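You operate a simulated robot arm through the tools that you are given. There is no shell and no other tool. Be economical: measure what you need, move in short steps, check, and stop when the job is done.

The job below is to be done with a simulated robot arm. You get a single attempt, and the scene is never put back.

TASK
Pull the orange plug from the seat bore, then plug head, seat and stay bores from the plug stand.
Fine: each plug pushed home; orange plug on the table by the lug stand.

The check looks at the end state, three seconds after you hand in, the way a careful person would. Anything else that was tipped, shoved, dropped, spilled or broken makes it a failure.

THE ROBOT
A 6-joint arm with a fingered hand on a trunk, on a base that drives. Base frame: it is fixed to the floor where the robot stands at the start and does not move with it; the origin is under the middle of the robot, x ahead of it, y to its left, z up; the surface under the hand at the start is at about z = 880. Lengths are in mm, angles in rad, forces in N, time in s.
With the tool pointing down near the work surface it reaches from about 240 to 560 mm from the robot's upright axis, wherever it stands. Its first joint turns from -2.897 to 2.897 rad. Places, roughly: head bore [500, 0, 900]; masking table by the lug stand [400, -100, 900]; seat bore [500, -100, 900]; stay bore [500, -200, 900]. Payload 3.1 kg.
Tool frame: the origin (TCP) lies between the finger pads and is the grasp point; the fingertips stand 22 mm ahead of it; z points along the fingers, y is the line along which they close. Largest opening 132 mm; the body of the gripper starts 60 mm behind the TCP. The gripper is a hand of 4 fingers: y runs from the thumb to the fingers, the wrist lies at [0, 0, -218] in the tool frame.
Orientation is told as [roll, pitch, yaw] about the base's x, y, z axes, in that order, counted from this pose: with the fingers straight down and closing along the base's y, the tool's x points along the base's -x, its y along +y and its z along -z.

THE INTERFACE
- The arm moves only by the tool servo_tool. Its argument "steps" is a list of rows, each a list of 6 numbers: the turn, a rotation vector about the tool's x, y, z in rad, then the shift along the tool's x, y, z in cm. In form: [[wx, wy, wz, tx, ty, tz], ...]. A call has 1 to 10 rows; each row shifts and turns the commanded pose from where the row before left it, along the tool's axes as they then stand. Rows are played at 5 a second. More than 50 mm and 0.15 rad between two rows, and nothing of the call is played. A pose out of reach is approached as far as the arm can. The call stops where the force on the tool passes 40 N (or 10 N more than at its start, if that is more) or the arm is blocked; 0.2 s more then pass. In this call time passes only in rows, and 0.2 s behind the last. The reply holds the time, the measured pose of the TCP, the force on the tool along the base axes, the opening and the grip force, in the units named above and with some noise, with the torque about the TCP (base axes, N m) and any sound that the robot's microphone picked up, and new pictures: "views" is both (left out), scene, wrist or none.
- Cameras (640 x 400 px; columns grow to the right, rows downward): "scene" is now at [-6.1, 100.8, 1645.8]; the picture's right is [-0.52, -0.85, 0.00], its down [-0.67, 0.41, -0.61] and it looks along [0.52, -0.32, -0.79] (base axes); focal length 257 px, centre (320, 200). "wrist" rides on the gripper at [53, -53, -84] in the tool frame; the picture's right is [0.71, 0.71, 0.00], its down [-0.53, 0.53, -0.67] and it looks along [-0.47, 0.47, 0.74] (tool axes); focal length 247 px, centre (320, 200). There is no depth. A picture from a camera that has moved, and an enlarged one, comes with that camera's place and axes in the base frame and with its lens. The place of the scene camera against the robot may be out by one fixed shift of up to 25 mm in any direction.
- raise_lower(by): slides the trunk up (or, below 0, down) by that many mm; the arm and the scene camera ride with it, the base frame stays. It gives what a move gives, with no picture.
- base_move(legs): drives the robot by 1 to 6 legs, each [ahead, left, turn to the left] in mm, mm and rad, along the robot's own axes; the way and the turn of a leg run together, so that a leg with both is an arc; at most 1500 mm and 3.142 rad a leg. The arm and the cameras ride along, it lands a little off, and it stops where it bumps. It gives what a move gives, and a new picture of the scene camera.
- curl_fingers(finger1, finger2, finger3, thumb_bend): sets how far each is bent, from 0 (flat) to 1 (curled in); at 0.3 the hand is open as for a grip, at 0.7 the pads meet at the TCP. One left out holds its place. A second passes; each finger stops where it meets its share of the squeeze, and holds until it gets a number again. It is the only way to open and close the hand. It gives what a move gives, with no picture; readings hold the bend of each and the force on the fingers (four entries, about 0 where the hand has none), thumb and palm.
- turn_head(pan, tilt): turns the head with the scene camera to pan (to the left, within 2.705 rad either way) and tilt (down, from -0.506 to 1.204), counted from straight ahead of the robot. It gives what a move gives, and a new picture of the scene camera.
- zoom(camera, box): a new picture of the part [left, top, right, bottom] of that camera's present view, enlarged. It takes no simulated time.
- close_job(): hands the job in; it is judged then, once.

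Go step by step. Nothing tells you exact positions but the pictures and the camera data: compare them with the known pose of the tool, close in by small moves and look again before you grip or let go. The budget is 120 turns and 260 pictures, counting those below and the enlarged ones. Unless the task says otherwise, let go and move clear before handing in, and close with one line.

The tools are called after "Call:" as name(argument=value, ...) on one line, values as JSON. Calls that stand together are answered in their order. servo_tool: Moves the arm, as the interface text tells. Its arguments: {"type":"object","properties":{"steps":{"type":"array"},"views":{"type":"string","enum":["both","scene","wrist","none"]}},"required":["steps"]} The other tools are called the same way: raise_lower (by) slides the trunk up or down; curl_fingers (finger1, finger2, finger3, thumb_bend) moves the fingers one by one; base_move (legs) drives the base; turn_head (pan, tilt) turns the head that bears the scene camera; zoom (camera, box) takes an enlarged picture of a part of a camera's view; close_job () hands the job in.

At the start:

```text
t: 0.0
ee_pos: [445.1, -110.6, 1173.7]
tool_rot: [-0.002, -0.001, 0.0]
force: [1.1, -0.2, 0.0]
ft_torque: [0.02, -0.03, -0.01]
width: 131.9
gripper_force: 0.2
shape: jaw
bend: [0.3, 0.3, 0.3, 0.3]
finger forces: [0.0, 0.0, 0.0, 0.0, 0.0, 0.0]
trunk travel left (down, up): [-325.0, 61.0]
robot x, y, heading: [0.3, -0.3, 0.001]
head pan, tilt: [-0.552, 0.915]
```

scene: 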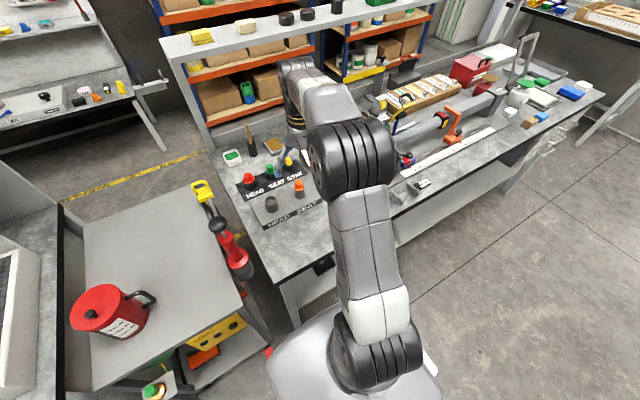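
wrist: 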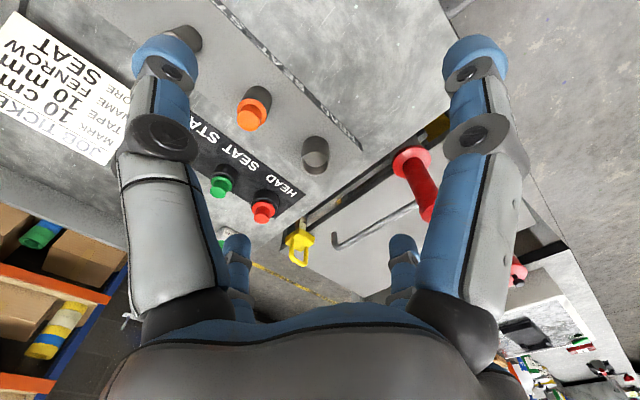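

I see a bench with a plug stand (red/green/other labelled HEAD SEAT STAY) and a lug stand with three bores, the orange plug in the seat one. I'll enlarge the views to measure.

Call:
zoom(camera="wrist", box=[120, 0, 440, 260])

Call:
zoom(camera="scene", box=[200, 130, 360, 240])

```text
1.54 times, centred on (280, 130) of wrist
camera zoom: at [391.4, -163.9, 1256.7], right [-0.71, 0.71, 0.0], down [0.53, 0.53, 0.67], along [0.47, 0.47, -0.74], focal length 380 px, centre (382, 308)
```

zoom: 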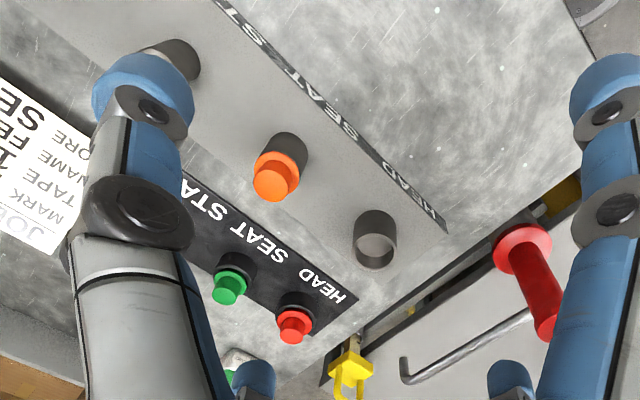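

```text
3.64 times, centred on (280, 185) of scene
camera zoom: at [-6.1, 100.8, 1645.8], right [-0.52, -0.85, 0.0], down [-0.67, 0.41, -0.61], along [0.52, -0.32, -0.79], focal length 936 px, centre (466, 254)
```

zoom: 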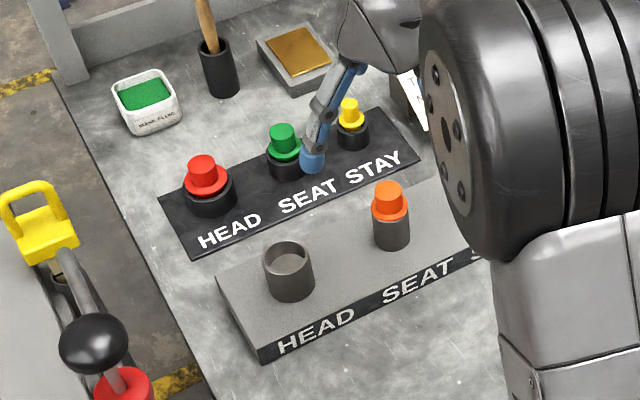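

The plug stand seems to lie around x≈700, beyond the stated reach, so the base may have to drive. I'll look down to see how much room there is ahead of the base.

Call:
turn_head(pan=0.0, tilt=1.2)

Call:
turn_head(pan=-0.1, tilt=0.8)

```text
t: 1.0
ee_pos: [445.0, -111.1, 1174.2]
tool_rot: [0.0, 0.0, 0.0]
force: [-0.2, 0.4, 0.4]
ft_torque: [-0.01, 0.0, 0.04]
width: 131.9
gripper_force: 0.1
shape: jaw
bend: [0.3, 0.3, 0.3, 0.3]
finger forces: [0.0, 0.1, 0.1, 0.1, 0.0, 0.1]
trunk travel left (down, up): [-325.0, 61.0]
robot x, y, heading: [-0.1, -0.5, 0.001]
head pan, tilt: [0.0, 1.201]
camera scene: at [-13.8, 139.9, 1627.0], right [0.0, -1.0, 0.0], down [-0.93, 0.0, -0.36], along [0.36, 0.0, -0.93], focal length 257 px, centre (320, 200)
```

scene: 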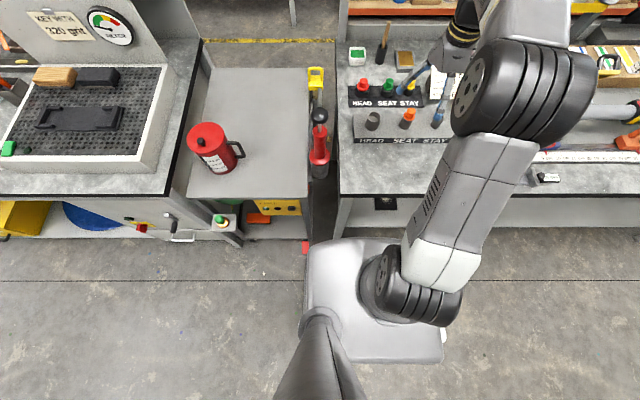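

```text
t: 1.8
ee_pos: [446.0, -110.7, 1174.0]
tool_rot: [0.001, 0.0, 0.0]
force: [0.2, 0.1, -0.9]
ft_torque: [0.01, -0.05, -0.01]
width: 131.8
gripper_force: 0.1
shape: jaw
bend: [0.3, 0.3, 0.3, 0.3]
finger forces: [0.1, 0.0, 0.0, 0.1, 0.0, 0.1]
trunk travel left (down, up): [-325.0, 61.0]
robot x, y, heading: [-1.9, 0.8, -0.004]
head pan, tilt: [-0.099, 0.799]
camera scene: at [10.4, 132.0, 1654.6], right [-0.1, -1.0, 0.0], down [-0.71, 0.07, -0.7], along [0.69, -0.07, -0.72], focal length 257 px, centre (320, 200)
```

scene: 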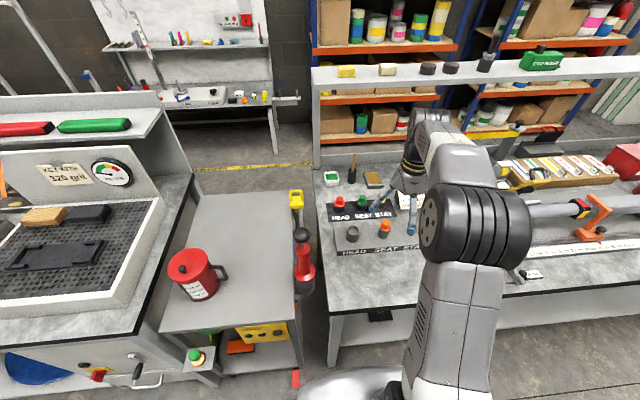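

The lug stand looks to be at x≈545 and the plug stand at x≈700. I need to see how the base front sits relative to the bench's lower shelf.

Call:
turn_head(pan=-0.3, tilt=1.2)

Call:
zoom(camera="scene", box=[160, 140, 420, 320])

```text
t: 2.7
ee_pos: [445.8, -110.3, 1174.4]
tool_rot: [0.001, 0.002, 0.0]
force: [0.2, 0.8, -0.6]
ft_torque: [0.0, 0.01, 0.01]
width: 132.0
gripper_force: 0.0
shape: jaw
bend: [0.3, 0.3, 0.3, 0.3]
finger forces: [0.0, 0.0, 0.1, 0.1, 0.1, 0.1]
trunk travel left (down, up): [-325.0, 61.0]
robot x, y, heading: [-0.3, -2.1, 0.0]
head pan, tilt: [-0.3, 1.201]
camera scene: at [-16.3, 123.4, 1627.0], right [-0.3, -0.96, 0.0], down [-0.89, 0.28, -0.36], along [0.35, -0.11, -0.93], focal length 257 px, centre (320, 200)
```

scene: 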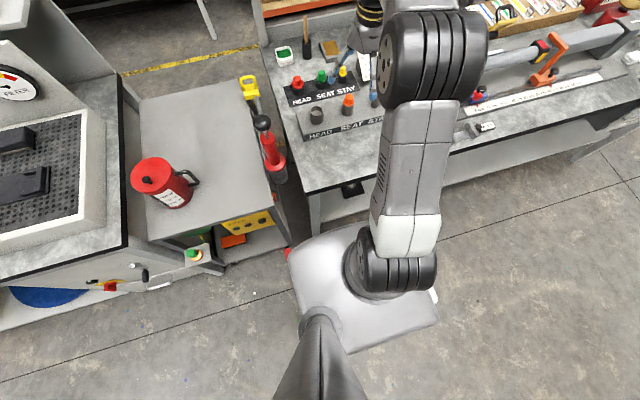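

```text
2.22 times, centred on (290, 230) of scene
camera zoom: at [-16.3, 123.4, 1627.0], right [-0.3, -0.96, 0.0], down [-0.89, 0.28, -0.36], along [0.35, -0.11, -0.93], focal length 572 px, centre (387, 133)
```

zoom: 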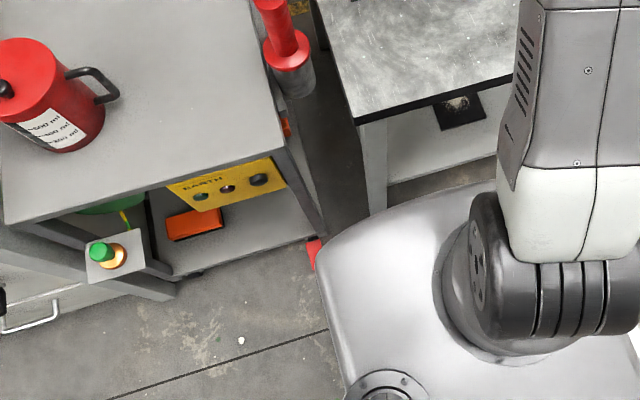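

The platform the arm stands on may be higher and smaller than it looks. I'll drive a short way ahead to test the clearance.

Call:
base_move(legs=[[60, 0, 0]])

```text
t: 3.9
ee_pos: [504.4, -113.3, 1173.8]
tool_rot: [-0.001, 0.001, -0.001]
force: [0.4, -0.5, 0.7]
ft_torque: [0.0, 0.02, -0.02]
width: 132.0
gripper_force: 0.1
shape: jaw
bend: [0.3, 0.3, 0.3, 0.3]
finger forces: [0.0, 0.0, 0.1, 0.1, 0.1, 0.0]
trunk travel left (down, up): [-325.0, 61.0]
robot x, y, heading: [54.0, -1.3, -0.001]
head pan, tilt: [-0.3, 1.201]
stopped in leg 1: the robot was blocked; the commanded pose is now the measured one
camera scene: at [43.7, 122.2, 1627.0], right [-0.3, -0.95, 0.0], down [-0.89, 0.28, -0.36], along [0.35, -0.11, -0.93], focal length 257 px, centre (320, 200)
```

scene: 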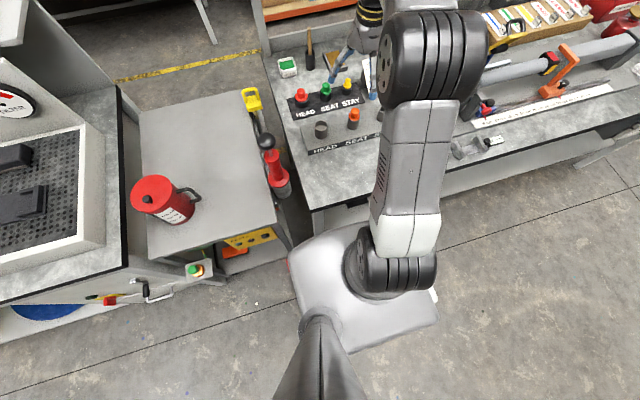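

The base stops at x≈57 against the bench, so the reach is about 617 with the tool straight down; for the plug stand I'll probably pitch the tool. First I'll move over the orange plug and view it from the wrist.

Call:
servo_tool(steps=[[0, 0, 0, -2.2, -1, 2.5], [0, 0, 0, -2.2, -1, 2.5], [0, 0, 0, 0, 0, 2.5]])

Call:
turn_head(pan=-0.3, tilt=0.8)

```text
t: 4.7
ee_pos: [550.8, -136.0, 1098.4]
tool_rot: [-0.001, -0.001, 0.0]
force: [0.4, 0.2, 0.7]
ft_torque: [0.04, 0.04, -0.01]
width: 131.8
gripper_force: 0.1
shape: jaw
bend: [0.3, 0.3, 0.3, 0.3]
finger forces: [0.1, 0.0, 0.0, 0.0, 0.1, 0.0]
trunk travel left (down, up): [-325.0, 61.0]
robot x, y, heading: [59.7, -0.1, -0.001]
head pan, tilt: [-0.3, 1.201]
camera scene: at [44.1, 122.3, 1627.0], right [-0.3, -0.95, 0.0], down [-0.89, 0.28, -0.36], along [0.35, -0.11, -0.93], focal length 257 px, centre (320, 200)
camera wrist: at [497.3, -188.0, 1181.6], right [-0.71, 0.71, 0.0], down [0.53, 0.53, 0.67], along [0.47, 0.47, -0.74], focal length 247 px, centre (320, 200)
```

scene: 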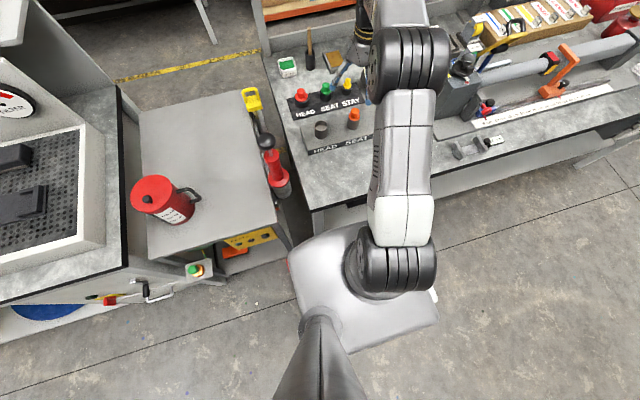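
wrist: 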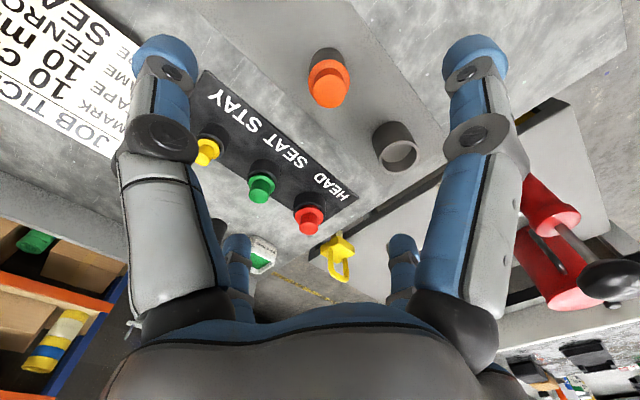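

```text
t: 5.5
ee_pos: [550.8, -134.2, 1100.6]
tool_rot: [0.0, -0.001, -0.002]
force: [0.4, -0.3, -0.2]
ft_torque: [-0.04, 0.01, 0.0]
width: 132.0
gripper_force: 0.1
shape: jaw
bend: [0.3, 0.3, 0.3, 0.3]
finger forces: [0.0, 0.1, 0.0, 0.0, 0.1, 0.0]
trunk travel left (down, up): [-325.0, 61.0]
robot x, y, heading: [58.7, -1.2, -0.006]
head pan, tilt: [-0.3, 0.799]
camera scene: at [67.4, 114.8, 1654.6], right [-0.3, -0.95, 0.0], down [-0.69, 0.21, -0.7], along [0.66, -0.21, -0.72], focal length 257 px, centre (320, 200)
```

scene: 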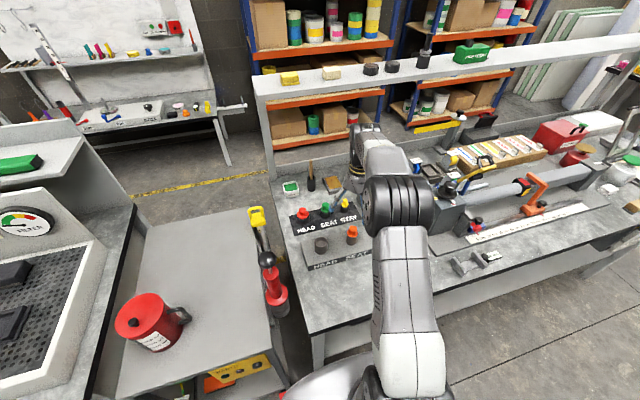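

I'll enlarge the wrist view to triangulate the plugs and bores.

Call:
zoom(camera="wrist", box=[190, 30, 350, 130])

Call:
zoom(camera="wrist", box=[190, 130, 350, 230])

Call:
zoom(camera="wrist", box=[280, 60, 440, 160])

Call:
zoom(camera="wrist", box=[0, 0, 160, 160])

```text
4.00 times, centred on (270, 80) of wrist
camera zoom: at [496.9, -188.0, 1182.0], right [-0.71, 0.71, 0.0], down [0.53, 0.53, 0.67], along [0.47, 0.47, -0.74], focal length 988 px, centre (520, 680)
```

zoom: 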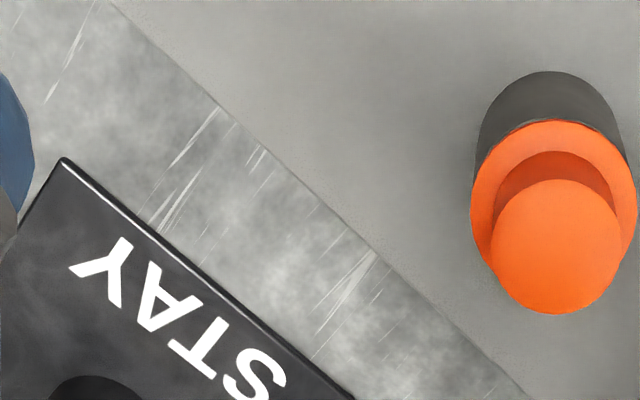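

```text
4.00 times, centred on (270, 180) of wrist
camera zoom: at [496.9, -188.0, 1182.0], right [-0.71, 0.71, 0.0], down [0.53, 0.53, 0.67], along [0.47, 0.47, -0.74], focal length 988 px, centre (520, 280)
```

zoom: 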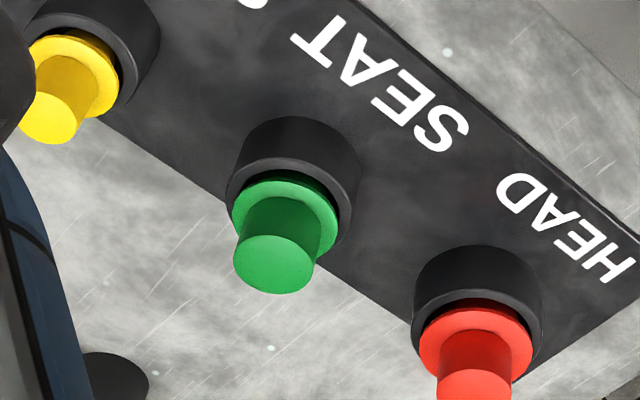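

```text
4.00 times, centred on (360, 110) of wrist
camera zoom: at [496.9, -188.0, 1182.0], right [-0.71, 0.71, 0.0], down [0.53, 0.53, 0.67], along [0.47, 0.47, -0.74], focal length 988 px, centre (160, 560)
```

zoom: 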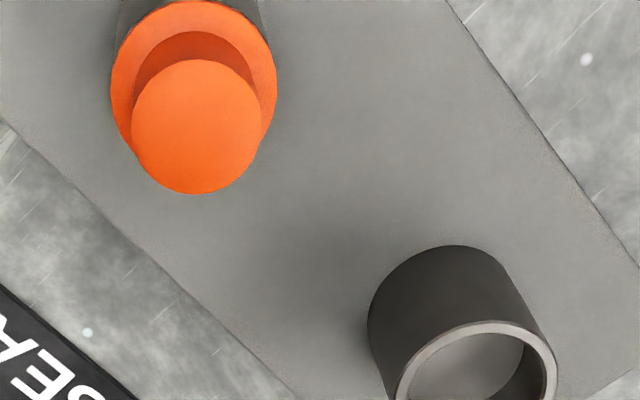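

```text
2.50 times, centred on (80, 80) of wrist
camera zoom: at [496.9, -188.0, 1182.0], right [-0.71, 0.71, 0.0], down [0.53, 0.53, 0.67], along [0.47, 0.47, -0.74], focal length 617 px, centre (920, 500)
```

zoom: 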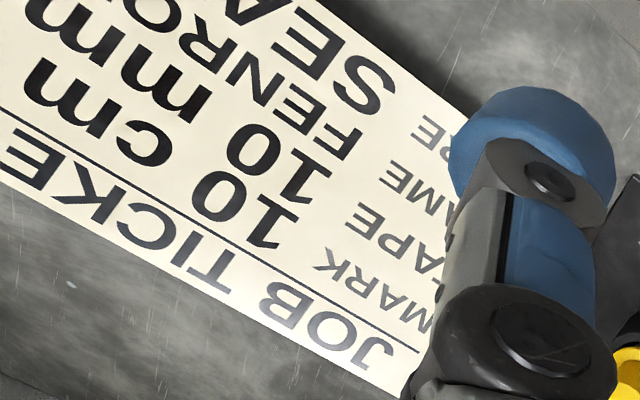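

Now I'll test the forward reach and get a second view of the plug stand.

Call:
servo_tool(steps=[[0, 0, 0, -3, 0, 0], [0, 0, 0, -3, 0, 0], [0, 0, 0, -3, 0, 0], [0, 0, 0, -3, 0, 0]], views="wrist")

Call:
zoom(camera="wrist", box=[180, 30, 440, 180])

```text
t: 6.5
ee_pos: [604.5, -124.0, 1092.1]
tool_rot: [0.001, 0.001, -0.002]
force: [0.5, 0.5, 0.5]
ft_torque: [0.0, 0.01, 0.06]
width: 132.1
gripper_force: 0.0
shape: jaw
bend: [0.3, 0.3, 0.3, 0.3]
finger forces: [0.0, 0.0, 0.0, 0.0, 0.0, 0.1]
out of reach, approached as far as the arm can: row 2, 3, 4
trunk travel left (down, up): [-325.0, 61.0]
robot x, y, heading: [59.7, -0.7, -0.0]
head pan, tilt: [-0.3, 0.799]
camera wrist: at [551.3, -176.7, 1173.7], right [-0.71, 0.71, 0.0], down [0.53, 0.52, 0.67], along [0.47, 0.47, -0.74], focal length 247 px, centre (320, 200)
```

wrist: 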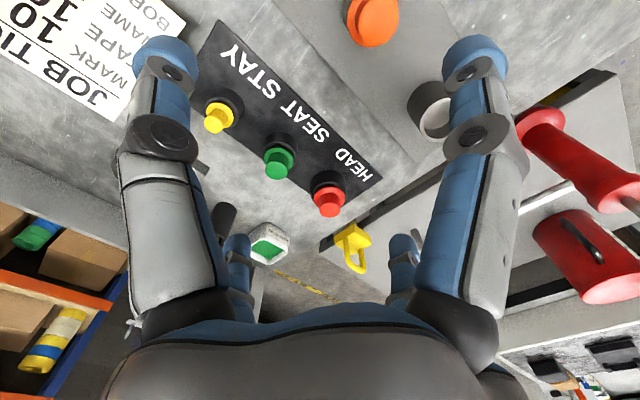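

```text
2.46 times, centred on (310, 105) of wrist
camera zoom: at [551.3, -176.7, 1173.7], right [-0.71, 0.71, 0.0], down [0.53, 0.52, 0.67], along [0.47, 0.47, -0.74], focal length 608 px, centre (345, 434)
```

zoom: 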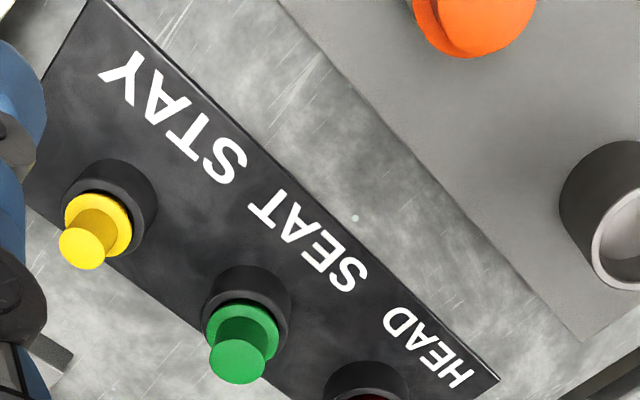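

The straight-down limit is about x=610. Plug stand tops: red ≈(703,-12), green ≈(704,-95), yellow ≈(704,-176), z≈938. I'll start with the orange plug: back over it and narrow the hand.

Call:
servo_tool(steps=[[0, 0, 0, 3, -0.5, 1], [0, 0, 0, 3.3, -0.6, 1.5]], views="none")

Call:
curl_fingers(finger1=0.45, finger2=0.45, finger3=0.45, thumb_bend=0.45)

Call:
servo_tool(steps=[[0, 0, 0, 0, 0, 1]])

```text
t: 7.1
ee_pos: [539.5, -138.1, 1065.9]
tool_rot: [0.001, -0.002, -0.001]
force: [-0.6, 1.1, 0.2]
ft_torque: [-0.01, -0.02, 0.0]
width: 131.9
gripper_force: 0.2
shape: jaw
bend: [0.3, 0.3, 0.3, 0.3]
finger forces: [0.1, 0.1, 0.0, 0.1, 0.0, 0.0]
trunk travel left (down, up): [-325.0, 61.0]
robot x, y, heading: [60.8, -1.7, -0.003]
head pan, tilt: [-0.3, 0.799]
```

```text
t: 8.1
ee_pos: [541.2, -137.0, 1067.4]
tool_rot: [-0.001, 0.001, 0.0]
force: [0.5, 0.3, 0.4]
ft_torque: [0.03, 0.02, 0.01]
width: 52.8
gripper_force: 0.1
shape: fingers
bend: [0.45, 0.45, 0.45, 0.45]
finger forces: [0.1, 0.0, 0.0, 0.1, 0.0, 0.1]
trunk travel left (down, up): [-325.0, 61.0]
robot x, y, heading: [58.2, -2.1, -0.002]
head pan, tilt: [-0.3, 0.799]
```

```text
t: 8.5
ee_pos: [540.2, -136.8, 1055.2]
tool_rot: [-0.002, 0.0, -0.002]
force: [-0.8, -0.3, 0.7]
ft_torque: [-0.01, 0.02, 0.02]
width: 53.2
gripper_force: 0.1
shape: fingers
bend: [0.45, 0.45, 0.45, 0.45]
finger forces: [0.1, 0.0, 0.0, 0.1, 0.0, 0.0]
trunk travel left (down, up): [-325.0, 61.0]
robot x, y, heading: [60.6, -0.0, -0.002]
head pan, tilt: [-0.3, 0.799]
camera scene: at [67.6, 114.7, 1654.7], right [-0.3, -0.95, 0.0], down [-0.68, 0.21, -0.7], along [0.67, -0.21, -0.72], focal length 257 px, centre (320, 200)
camera wrist: at [486.4, -189.5, 1138.6], right [-0.71, 0.71, 0.0], down [0.53, 0.52, 0.67], along [0.47, 0.47, -0.74], focal length 247 px, centre (320, 200)
```

scene: 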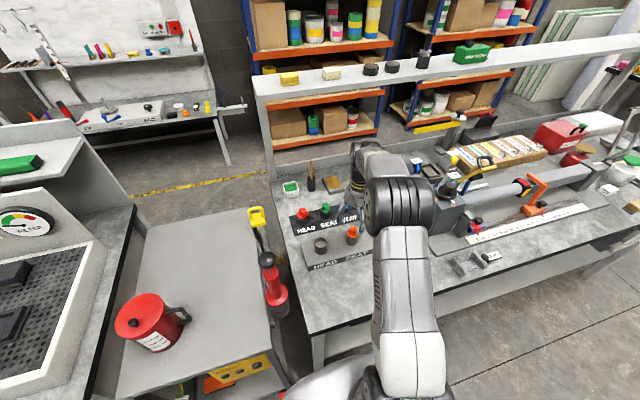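
wrist: 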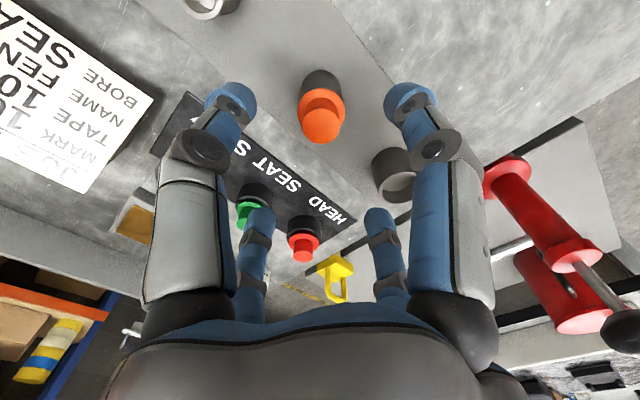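

The hand is four radial fingers, so straight-down grips are best and I'd rather get the base closer. I'll lift, back off, step right (away from the cart), and try forward again.

Call:
servo_tool(steps=[[0, 0, 0, 0, 0, -5], [0, 0, 0, 3, 0, -4]], views="none")

Call:
base_move(legs=[[-20, 0, 0], [0, -130, 0], [90, 0, 0]])

```text
t: 9.1
ee_pos: [507.0, -137.4, 1147.4]
tool_rot: [-0.001, 0.0, -0.001]
force: [-0.6, 0.0, -0.7]
ft_torque: [-0.01, -0.02, -0.01]
width: 53.2
gripper_force: 0.1
shape: fingers
bend: [0.45, 0.45, 0.45, 0.45]
finger forces: [0.0, 0.0, 0.0, 0.0, 0.1, 0.0]
trunk travel left (down, up): [-325.0, 61.0]
robot x, y, heading: [62.5, -2.3, -0.003]
head pan, tilt: [-0.3, 0.799]
```

```text
t: 11.6
ee_pos: [562.2, -269.8, 1145.4]
tool_rot: [0.002, 0.001, 0.008]
force: [0.2, 0.2, 0.1]
ft_torque: [0.01, 0.02, 0.02]
width: 53.1
gripper_force: 0.1
shape: fingers
bend: [0.45, 0.45, 0.45, 0.45]
finger forces: [0.1, 0.0, 0.0, 0.1, 0.1, 0.0]
trunk travel left (down, up): [-325.0, 61.0]
robot x, y, heading: [110.2, -136.1, 0.009]
head pan, tilt: [-0.3, 0.799]
stopped in leg 3: the robot was blocked; the commanded pose is now the measured one
camera scene: at [117.4, -21.7, 1654.8], right [-0.29, -0.96, 0.0], down [-0.69, 0.21, -0.7], along [0.67, -0.2, -0.72], focal length 257 px, centre (320, 200)
```

scene: 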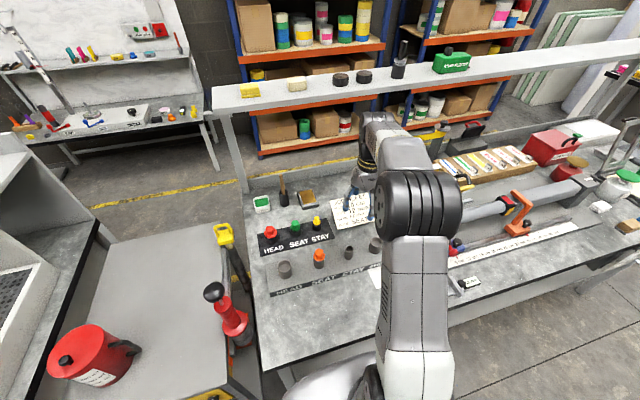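

Moving right gained 50 mm; the bench's left leg is probably what blocks. I'll go farther right and forward again.

Call:
base_move(legs=[[-20, 0, 0], [0, -110, -0.009], [120, 0, 0]])

```text
t: 14.0
ee_pos: [660.2, -384.3, 1145.5]
tool_rot: [0.001, 0.001, -0.001]
force: [0.5, 0.0, -0.7]
ft_torque: [0.0, 0.05, -0.01]
width: 52.9
gripper_force: 0.0
shape: fingers
bend: [0.45, 0.45, 0.45, 0.45]
finger forces: [0.0, 0.1, 0.0, 0.1, 0.0, 0.1]
trunk travel left (down, up): [-325.0, 61.0]
robot x, y, heading: [208.6, -249.7, -0.003]
head pan, tilt: [-0.3, 0.799]
camera scene: at [217.9, -131.5, 1654.7], right [-0.3, -0.95, 0.0], down [-0.68, 0.21, -0.7], along [0.67, -0.21, -0.72], focal length 257 px, centre (320, 200)
```

scene: 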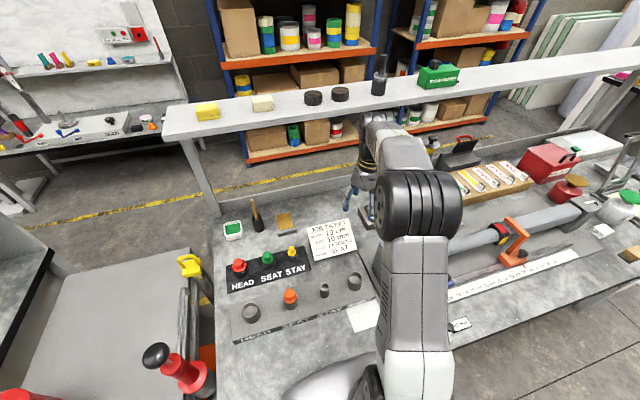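

The base now stands at (209,-250) with everything in vertical reach. Moving the hand over the orange plug.

Call:
servo_tool(steps=[[0, 0, 0, 1.98, 4.15, 0], [0, 0, 0, 1.98, 4.15, 0], [0, 0, 0, 1.98, 4.15, 0], [0, 0, 0, 1.98, 4.15, 0], [0, 0, 0, 1.98, 4.15, 0], [0, 0, 0, 1.98, 4.15, 0], [0, 0, 0, 0, 0, 4.5], [0, 0, 0, 0, 0, 4.5]])

Call:
turn_head(pan=0.3, tilt=0.95)

```text
t: 15.8
ee_pos: [543.5, -133.0, 1056.2]
tool_rot: [0.0, -0.001, -0.001]
force: [0.3, 0.9, 0.0]
ft_torque: [-0.01, 0.01, 0.0]
width: 53.1
gripper_force: 0.0
shape: fingers
bend: [0.45, 0.45, 0.45, 0.45]
finger forces: [0.0, 0.0, 0.1, 0.0, 0.0, 0.0]
trunk travel left (down, up): [-325.0, 61.0]
robot x, y, heading: [211.5, -249.9, -0.005]
head pan, tilt: [-0.3, 0.799]
camera scene: at [217.8, -131.2, 1654.6], right [-0.3, -0.95, 0.0], down [-0.68, 0.21, -0.7], along [0.67, -0.21, -0.72], focal length 257 px, centre (320, 200)
camera wrist: at [490.3, -186.4, 1137.7], right [-0.71, 0.71, 0.0], down [0.53, 0.53, 0.67], along [0.47, 0.47, -0.74], focal length 247 px, centre (320, 200)
```

scene: 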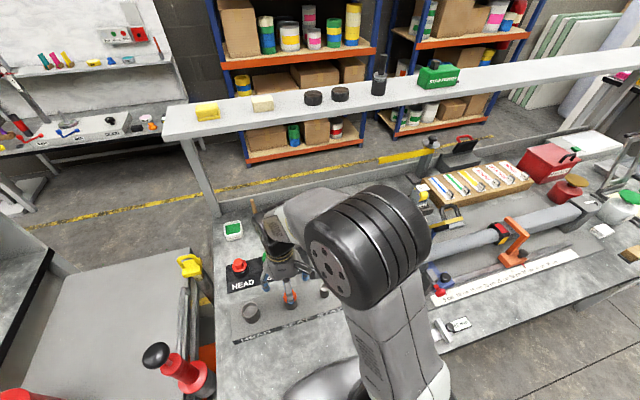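
wrist: 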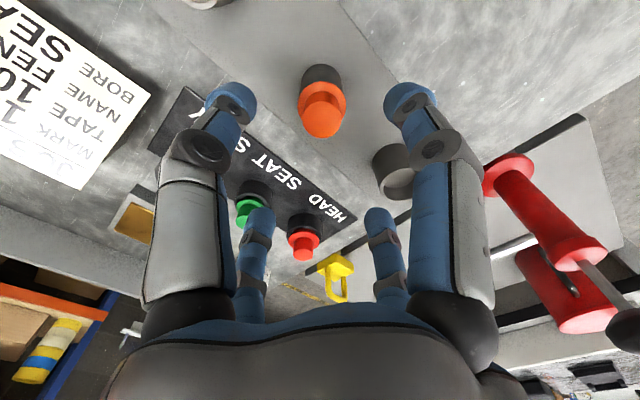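

```text
t: 16.8
ee_pos: [543.1, -135.0, 1055.6]
tool_rot: [-0.001, 0.001, -0.003]
force: [0.0, -0.2, 0.4]
ft_torque: [0.01, 0.0, 0.0]
width: 53.1
gripper_force: 0.1
shape: fingers
bend: [0.45, 0.45, 0.45, 0.45]
finger forces: [0.1, 0.0, 0.1, 0.0, 0.0, 0.0]
trunk travel left (down, up): [-325.0, 61.0]
robot x, y, heading: [207.3, -247.8, -0.002]
head pan, tilt: [0.3, 0.949]
camera scene: at [209.7, -86.4, 1643.2], right [0.29, -0.96, 0.0], down [-0.78, -0.24, -0.58], along [0.56, 0.17, -0.81], focal length 257 px, centre (320, 200)
```

scene: 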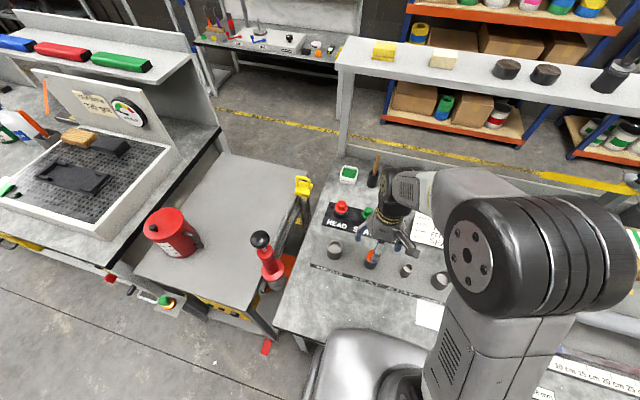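

I'm roughly over the orange plug (≈543,-132). Lowering part way to recheck height and centring.

Call:
servo_tool(steps=[[0, 0, 0, 0, 0.2, 2], [0, 0, 0, 0, 0.1, 2]], views="wrist")

Call:
zoom(camera="scene", box=[300, 190, 460, 290])

Call:
zoom(camera="wrist", box=[200, 60, 440, 260])

```text
t: 17.4
ee_pos: [542.8, -129.1, 1016.9]
tool_rot: [0.001, -0.001, -0.003]
force: [0.4, 0.0, 0.3]
ft_torque: [0.0, -0.01, 0.04]
width: 53.0
gripper_force: 0.1
shape: fingers
bend: [0.45, 0.45, 0.45, 0.45]
finger forces: [0.1, 0.0, 0.0, 0.0, 0.1, 0.0]
trunk travel left (down, up): [-325.0, 61.0]
robot x, y, heading: [207.8, -245.6, -0.009]
head pan, tilt: [0.3, 0.949]
camera wrist: at [489.4, -183.6, 1098.6], right [-0.71, 0.71, 0.0], down [0.53, 0.53, 0.67], along [0.47, 0.47, -0.74], focal length 247 px, centre (320, 200)
```

wrist: 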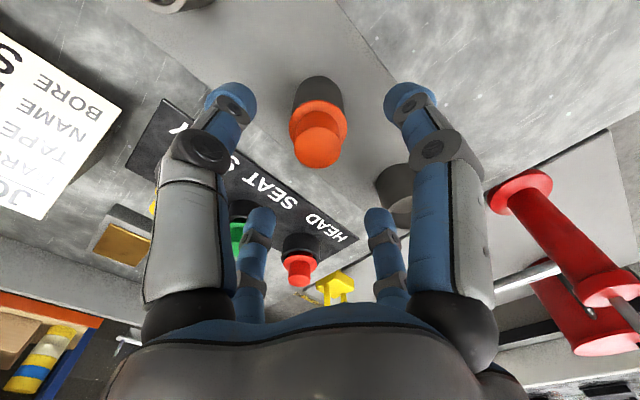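

```text
4.00 times, centred on (380, 240) of scene
camera zoom: at [209.9, -86.3, 1643.1], right [0.29, -0.96, 0.0], down [-0.78, -0.24, -0.58], along [0.56, 0.17, -0.81], focal length 1030 px, centre (80, 40)
```

zoom: 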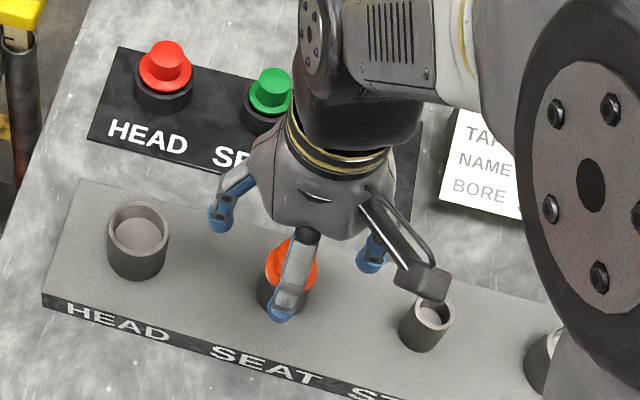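

```text
2.00 times, centred on (320, 160) of wrist
camera zoom: at [489.4, -183.6, 1098.6], right [-0.71, 0.71, 0.0], down [0.53, 0.53, 0.67], along [0.47, 0.47, -0.74], focal length 494 px, centre (320, 280)
```

zoom: 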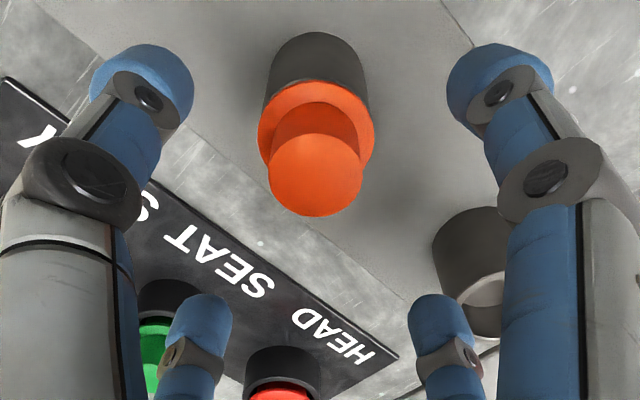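

The plug is about 3 mm towards -y from the tool axis. I'll correct that and lower to just above the flange.

Call:
servo_tool(steps=[[0, 0, 0, 0, -0.3, 1.3], [0, 0, 0, 0, 0, 1.3]], views="wrist")

Call:
zoom(camera="wrist", box=[200, 60, 440, 260])

Call:
zoom(camera="scene", box=[330, 210, 430, 280])

```text
t: 18.0
ee_pos: [542.3, -134.3, 988.6]
tool_rot: [0.001, 0.001, -0.003]
force: [-0.2, 0.1, 0.4]
ft_torque: [0.03, 0.01, -0.01]
width: 52.9
gripper_force: 0.0
shape: fingers
bend: [0.45, 0.45, 0.45, 0.45]
finger forces: [0.0, 0.1, 0.0, 0.1, 0.0, 0.0]
trunk travel left (down, up): [-325.0, 61.0]
robot x, y, heading: [211.6, -246.1, -0.006]
head pan, tilt: [0.3, 0.949]
camera wrist: at [488.8, -187.8, 1072.3], right [-0.71, 0.71, 0.0], down [0.53, 0.53, 0.67], along [0.47, 0.47, -0.74], focal length 247 px, centre (320, 200)
```

wrist: 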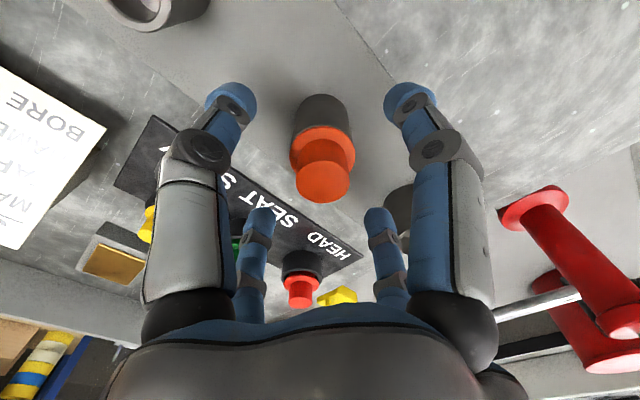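

```text
2.00 times, centred on (320, 160) of wrist
camera zoom: at [488.8, -187.8, 1072.3], right [-0.71, 0.71, 0.0], down [0.53, 0.53, 0.67], along [0.47, 0.47, -0.74], focal length 494 px, centre (320, 280)
```

zoom: 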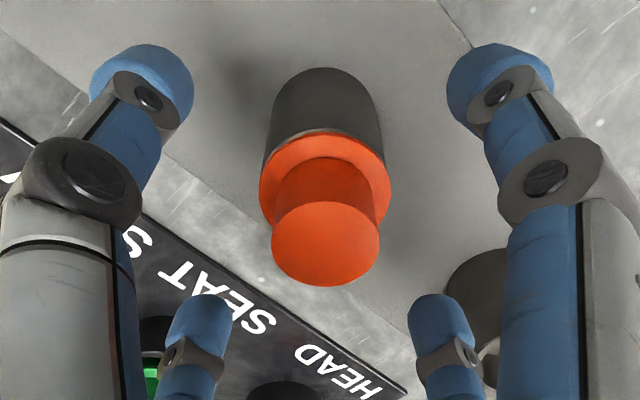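

```text
5.71 times, centred on (380, 245) of scene
camera zoom: at [209.8, -86.2, 1643.1], right [0.29, -0.96, 0.0], down [-0.78, -0.24, -0.58], along [0.56, 0.17, -0.81], focal length 1471 px, centre (-23, -57)
```

zoom: 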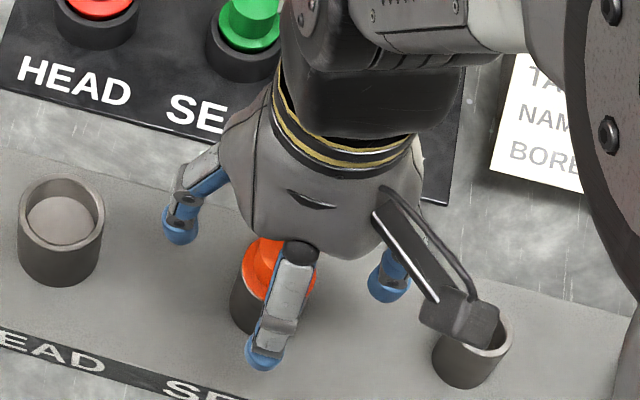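

The knob top is at z≈975 and the flange at ≈953. Lowering to TCP≈979 and closing.

Call:
servo_tool(steps=[[0, 0, 0, 0.1, 0.1, 1.0]], views="none")

Call:
curl_fingers(finger1=0.7, finger2=0.7, finger3=0.7, thumb_bend=0.7)

Call:
zoom(camera="wrist", box=[200, 60, 440, 260])

Call:
zoom(camera="scene", box=[330, 210, 430, 280])

```text
t: 18.4
ee_pos: [541.6, -134.0, 980.0]
tool_rot: [0.0, 0.003, -0.001]
force: [-0.5, -0.2, 0.1]
ft_torque: [0.02, 0.01, -0.01]
width: 53.2
gripper_force: 0.0
shape: fingers
bend: [0.45, 0.45, 0.45, 0.45]
finger forces: [0.1, 0.1, 0.0, 0.0, 0.1, 0.1]
trunk travel left (down, up): [-325.0, 61.0]
robot x, y, heading: [208.8, -250.4, -0.001]
head pan, tilt: [0.3, 0.949]
```

```text
t: 19.4
ee_pos: [540.6, -134.2, 979.4]
tool_rot: [-0.001, 0.0, -0.003]
force: [-1.9, -3.2, 0.1]
ft_torque: [-0.05, 0.07, -0.05]
width: 16.6
gripper_force: 15.2
shape: fingers
bend: [0.6, 0.62, 0.61, 0.61]
finger forces: [6.9, 6.3, 6.3, 0.0, 11.4, 0.0]
trunk travel left (down, up): [-325.0, 61.0]
robot x, y, heading: [212.3, -244.1, -0.008]
head pan, tilt: [0.3, 0.949]
```

```text
2.00 times, centred on (320, 160) of wrist
camera zoom: at [486.8, -187.2, 1062.4], right [-0.71, 0.71, 0.0], down [0.53, 0.53, 0.67], along [0.47, 0.47, -0.74], focal length 494 px, centre (320, 280)
```

zoom: 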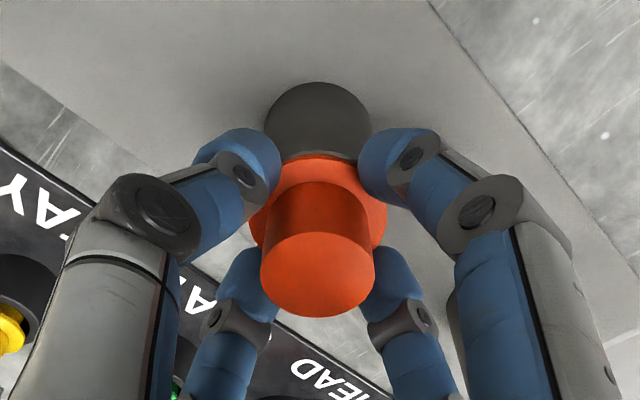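

```text
5.71 times, centred on (380, 245) of scene
camera zoom: at [209.2, -87.0, 1643.2], right [0.29, -0.96, 0.0], down [-0.78, -0.24, -0.58], along [0.56, 0.17, -0.81], focal length 1471 px, centre (-23, -57)
```

zoom: 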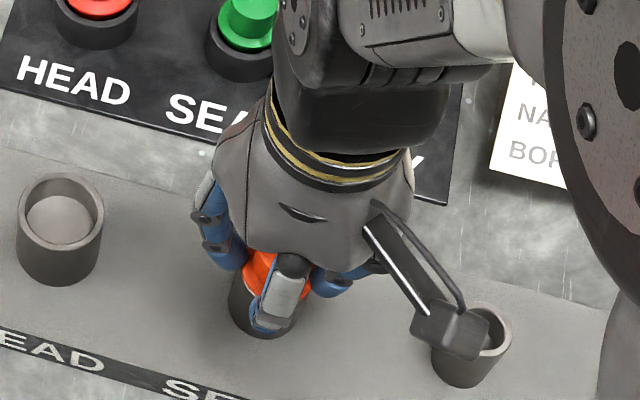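

The knob is gripped at about 15 N. Lifting gently.

Call:
servo_tool(steps=[[0, 0, 0, 0, 0, -0.5], [0, 0, 0, 0, 0, -0.5], [0, 0, 0, 0, 0, -0.5], [0, 0, 0, 0, 0, -0.5]], views="wrist")

Call:
zoom(camera="wrist", box=[200, 60, 440, 260])

```text
t: 20.4
ee_pos: [541.7, -134.8, 1000.5]
tool_rot: [0.0, -0.001, -0.001]
force: [-1.6, 0.5, 0.0]
ft_torque: [-0.01, 0.02, 0.03]
width: 10.1
gripper_force: 12.9
shape: fingers
bend: [0.63, 0.64, 0.64, 0.64]
finger forces: [7.4, 4.3, 4.7, 0.0, 10.1, 0.0]
trunk travel left (down, up): [-325.0, 61.0]
robot x, y, heading: [209.6, -247.2, -0.003]
head pan, tilt: [0.3, 0.949]
camera wrist: at [487.6, -187.3, 1083.4], right [-0.71, 0.71, 0.0], down [0.53, 0.52, 0.67], along [0.47, 0.47, -0.74], focal length 247 px, centre (320, 200)
```

wrist: 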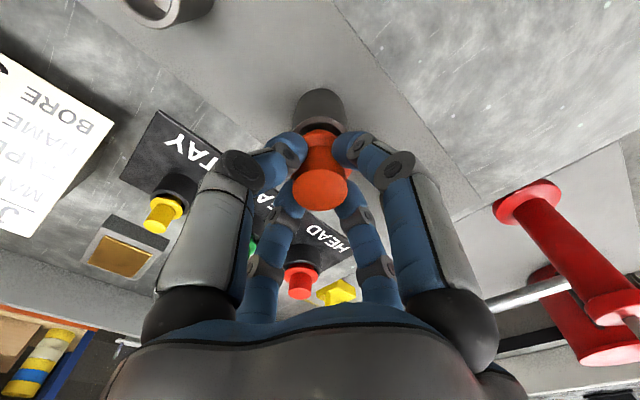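

```text
2.00 times, centred on (320, 160) of wrist
camera zoom: at [487.6, -187.3, 1083.4], right [-0.71, 0.71, 0.0], down [0.53, 0.52, 0.67], along [0.47, 0.47, -0.74], focal length 494 px, centre (320, 280)
```

zoom: 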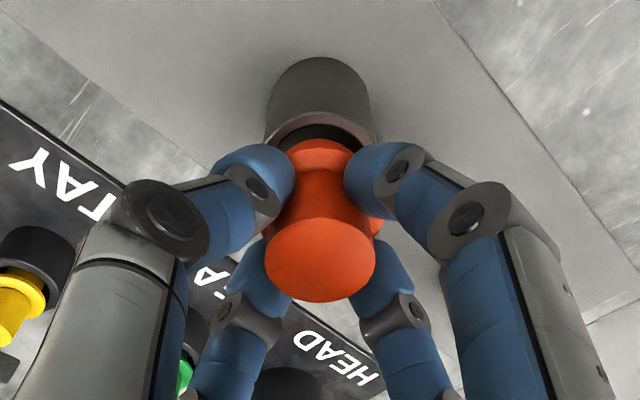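

The plug is rising with the hand. Lifting clear.

Call:
servo_tool(steps=[[0, 0, 0, 0, 0, -1], [0, 0, 0, 0, 0, -1], [0, 0, 0, 0, 0, -1], [0, 0, 0, 0, 0, -1.5], [0, 0, 0, 0, 0, -1.5]])

Call:
zoom(camera="scene", box=[320, 190, 460, 290])

Call:
zoom(camera="wrist", box=[200, 60, 440, 260])

```text
t: 21.6
ee_pos: [539.5, -134.3, 1061.5]
tool_rot: [0.0, 0.0, 0.0]
force: [-0.5, 0.0, 0.3]
ft_torque: [-0.03, 0.01, 0.0]
width: 10.2
gripper_force: 12.0
shape: fingers
bend: [0.63, 0.64, 0.64, 0.64]
finger forces: [5.1, 4.2, 4.8, 0.0, 10.0, 0.1]
trunk travel left (down, up): [-325.0, 61.0]
robot x, y, heading: [210.8, -249.4, -0.005]
head pan, tilt: [0.3, 0.949]
camera scene: at [209.3, -86.5, 1643.2], right [0.29, -0.96, 0.0], down [-0.78, -0.24, -0.58], along [0.56, 0.17, -0.81], focal length 257 px, centre (320, 200)
camera wrist: at [486.3, -187.5, 1144.0], right [-0.71, 0.71, 0.0], down [0.53, 0.53, 0.67], along [0.47, 0.47, -0.74], focal length 247 px, centre (320, 200)
```

scene: 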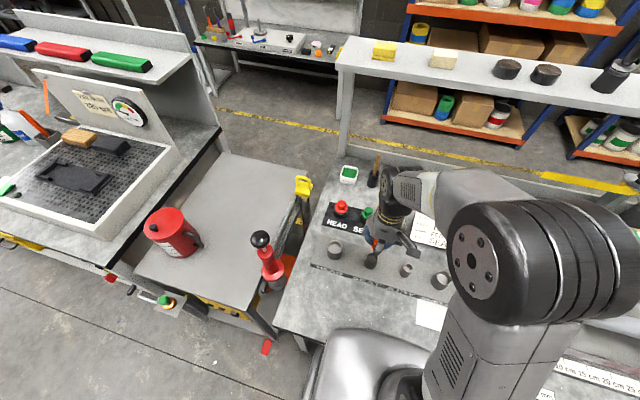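
wrist: 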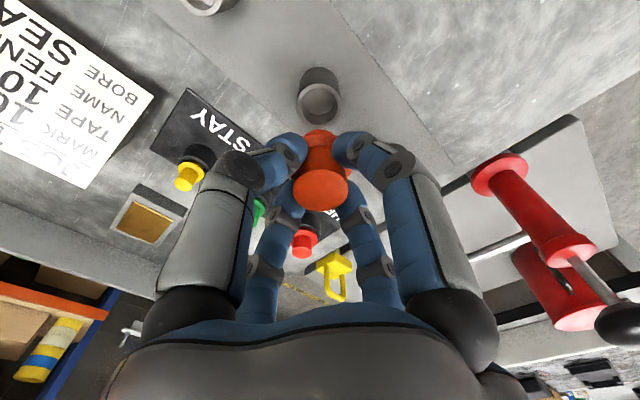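

```text
4.00 times, centred on (390, 240) of scene
camera zoom: at [209.3, -86.5, 1643.2], right [0.29, -0.96, 0.0], down [-0.78, -0.24, -0.58], along [0.56, 0.17, -0.81], focal length 1030 px, centre (40, 40)
```

zoom: 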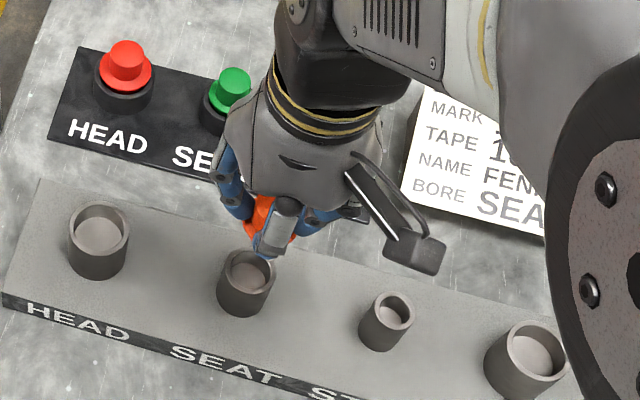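

```text
2.00 times, centred on (320, 160) of wrist
camera zoom: at [486.3, -187.5, 1144.0], right [-0.71, 0.71, 0.0], down [0.53, 0.53, 0.67], along [0.47, 0.47, -0.74], focal length 494 px, centre (320, 280)
```

zoom: 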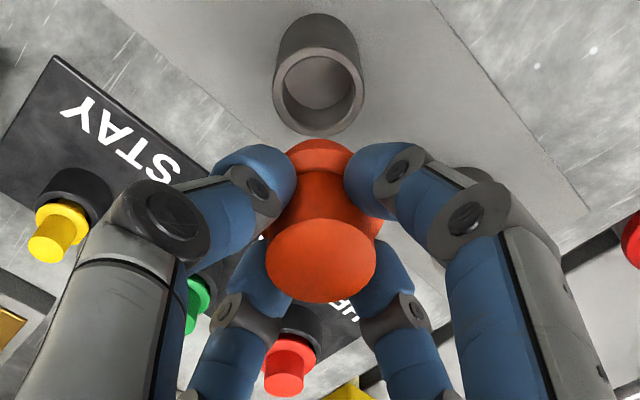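

The orange plug is out and the seat bore is at (540,-134.5), rim ≈947. I'll carry the plug to the table at about (430,-105), in front of the lug stand.

Call:
servo_tool(steps=[[0, 0, 0, 2.75, 0.73, 0], [0, 0, 0, 2.75, 0.73, 0], [0, 0, 0, 2.75, 0.73, 0], [0, 0, 0, 2.75, 0.73, 0], [0, 0, 0, 0, 0, 4], [0, 0, 0, 0, 0, 4]])

Call:
zoom(camera="scene", box=[280, 200, 480, 340])

```text
t: 23.0
ee_pos: [432.1, -104.3, 979.1]
tool_rot: [-0.001, 0.003, -0.002]
force: [0.3, 0.1, -1.2]
ft_torque: [-0.03, -0.01, -0.03]
width: 9.5
gripper_force: 11.5
shape: fingers
bend: [0.63, 0.64, 0.64, 0.64]
finger forces: [4.0, 4.7, 4.2, 0.0, 9.2, 0.1]
trunk travel left (down, up): [-325.0, 61.0]
robot x, y, heading: [210.1, -246.5, -0.005]
head pan, tilt: [0.3, 0.949]
camera scene: at [210.0, -85.8, 1643.1], right [0.29, -0.96, 0.0], down [-0.78, -0.24, -0.58], along [0.56, 0.17, -0.81], focal length 257 px, centre (320, 200)
camera wrist: at [377.5, -157.4, 1062.5], right [-0.71, 0.71, 0.0], down [0.53, 0.53, 0.67], along [0.47, 0.47, -0.74], focal length 247 px, centre (320, 200)
```

scene: 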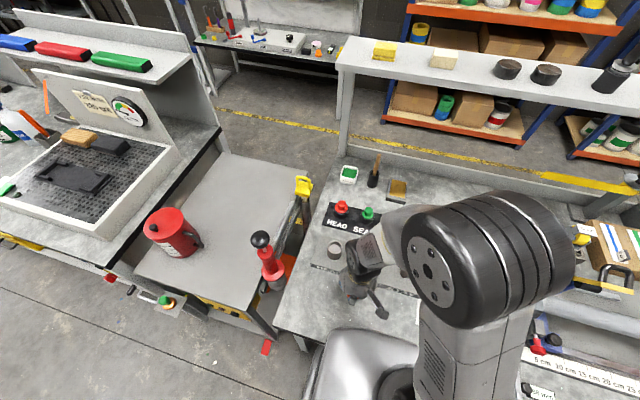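
wrist: 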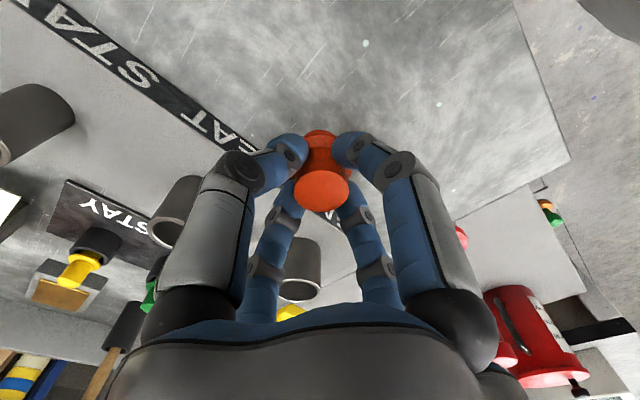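

```text
2.86 times, centred on (380, 270) of scene
camera zoom: at [210.0, -85.8, 1643.1], right [0.29, -0.96, 0.0], down [-0.78, -0.24, -0.58], along [0.56, 0.17, -0.81], focal length 736 px, centre (149, 0)
```

zoom: 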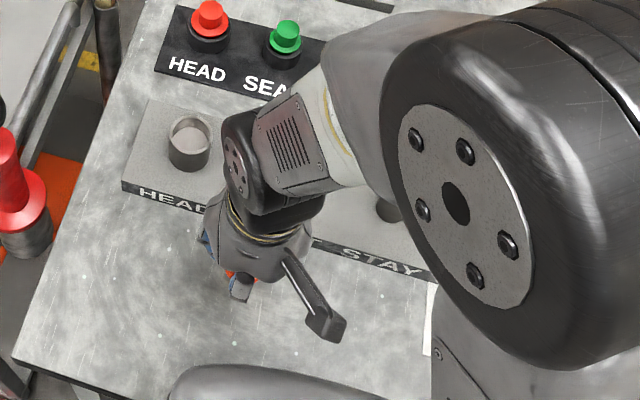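

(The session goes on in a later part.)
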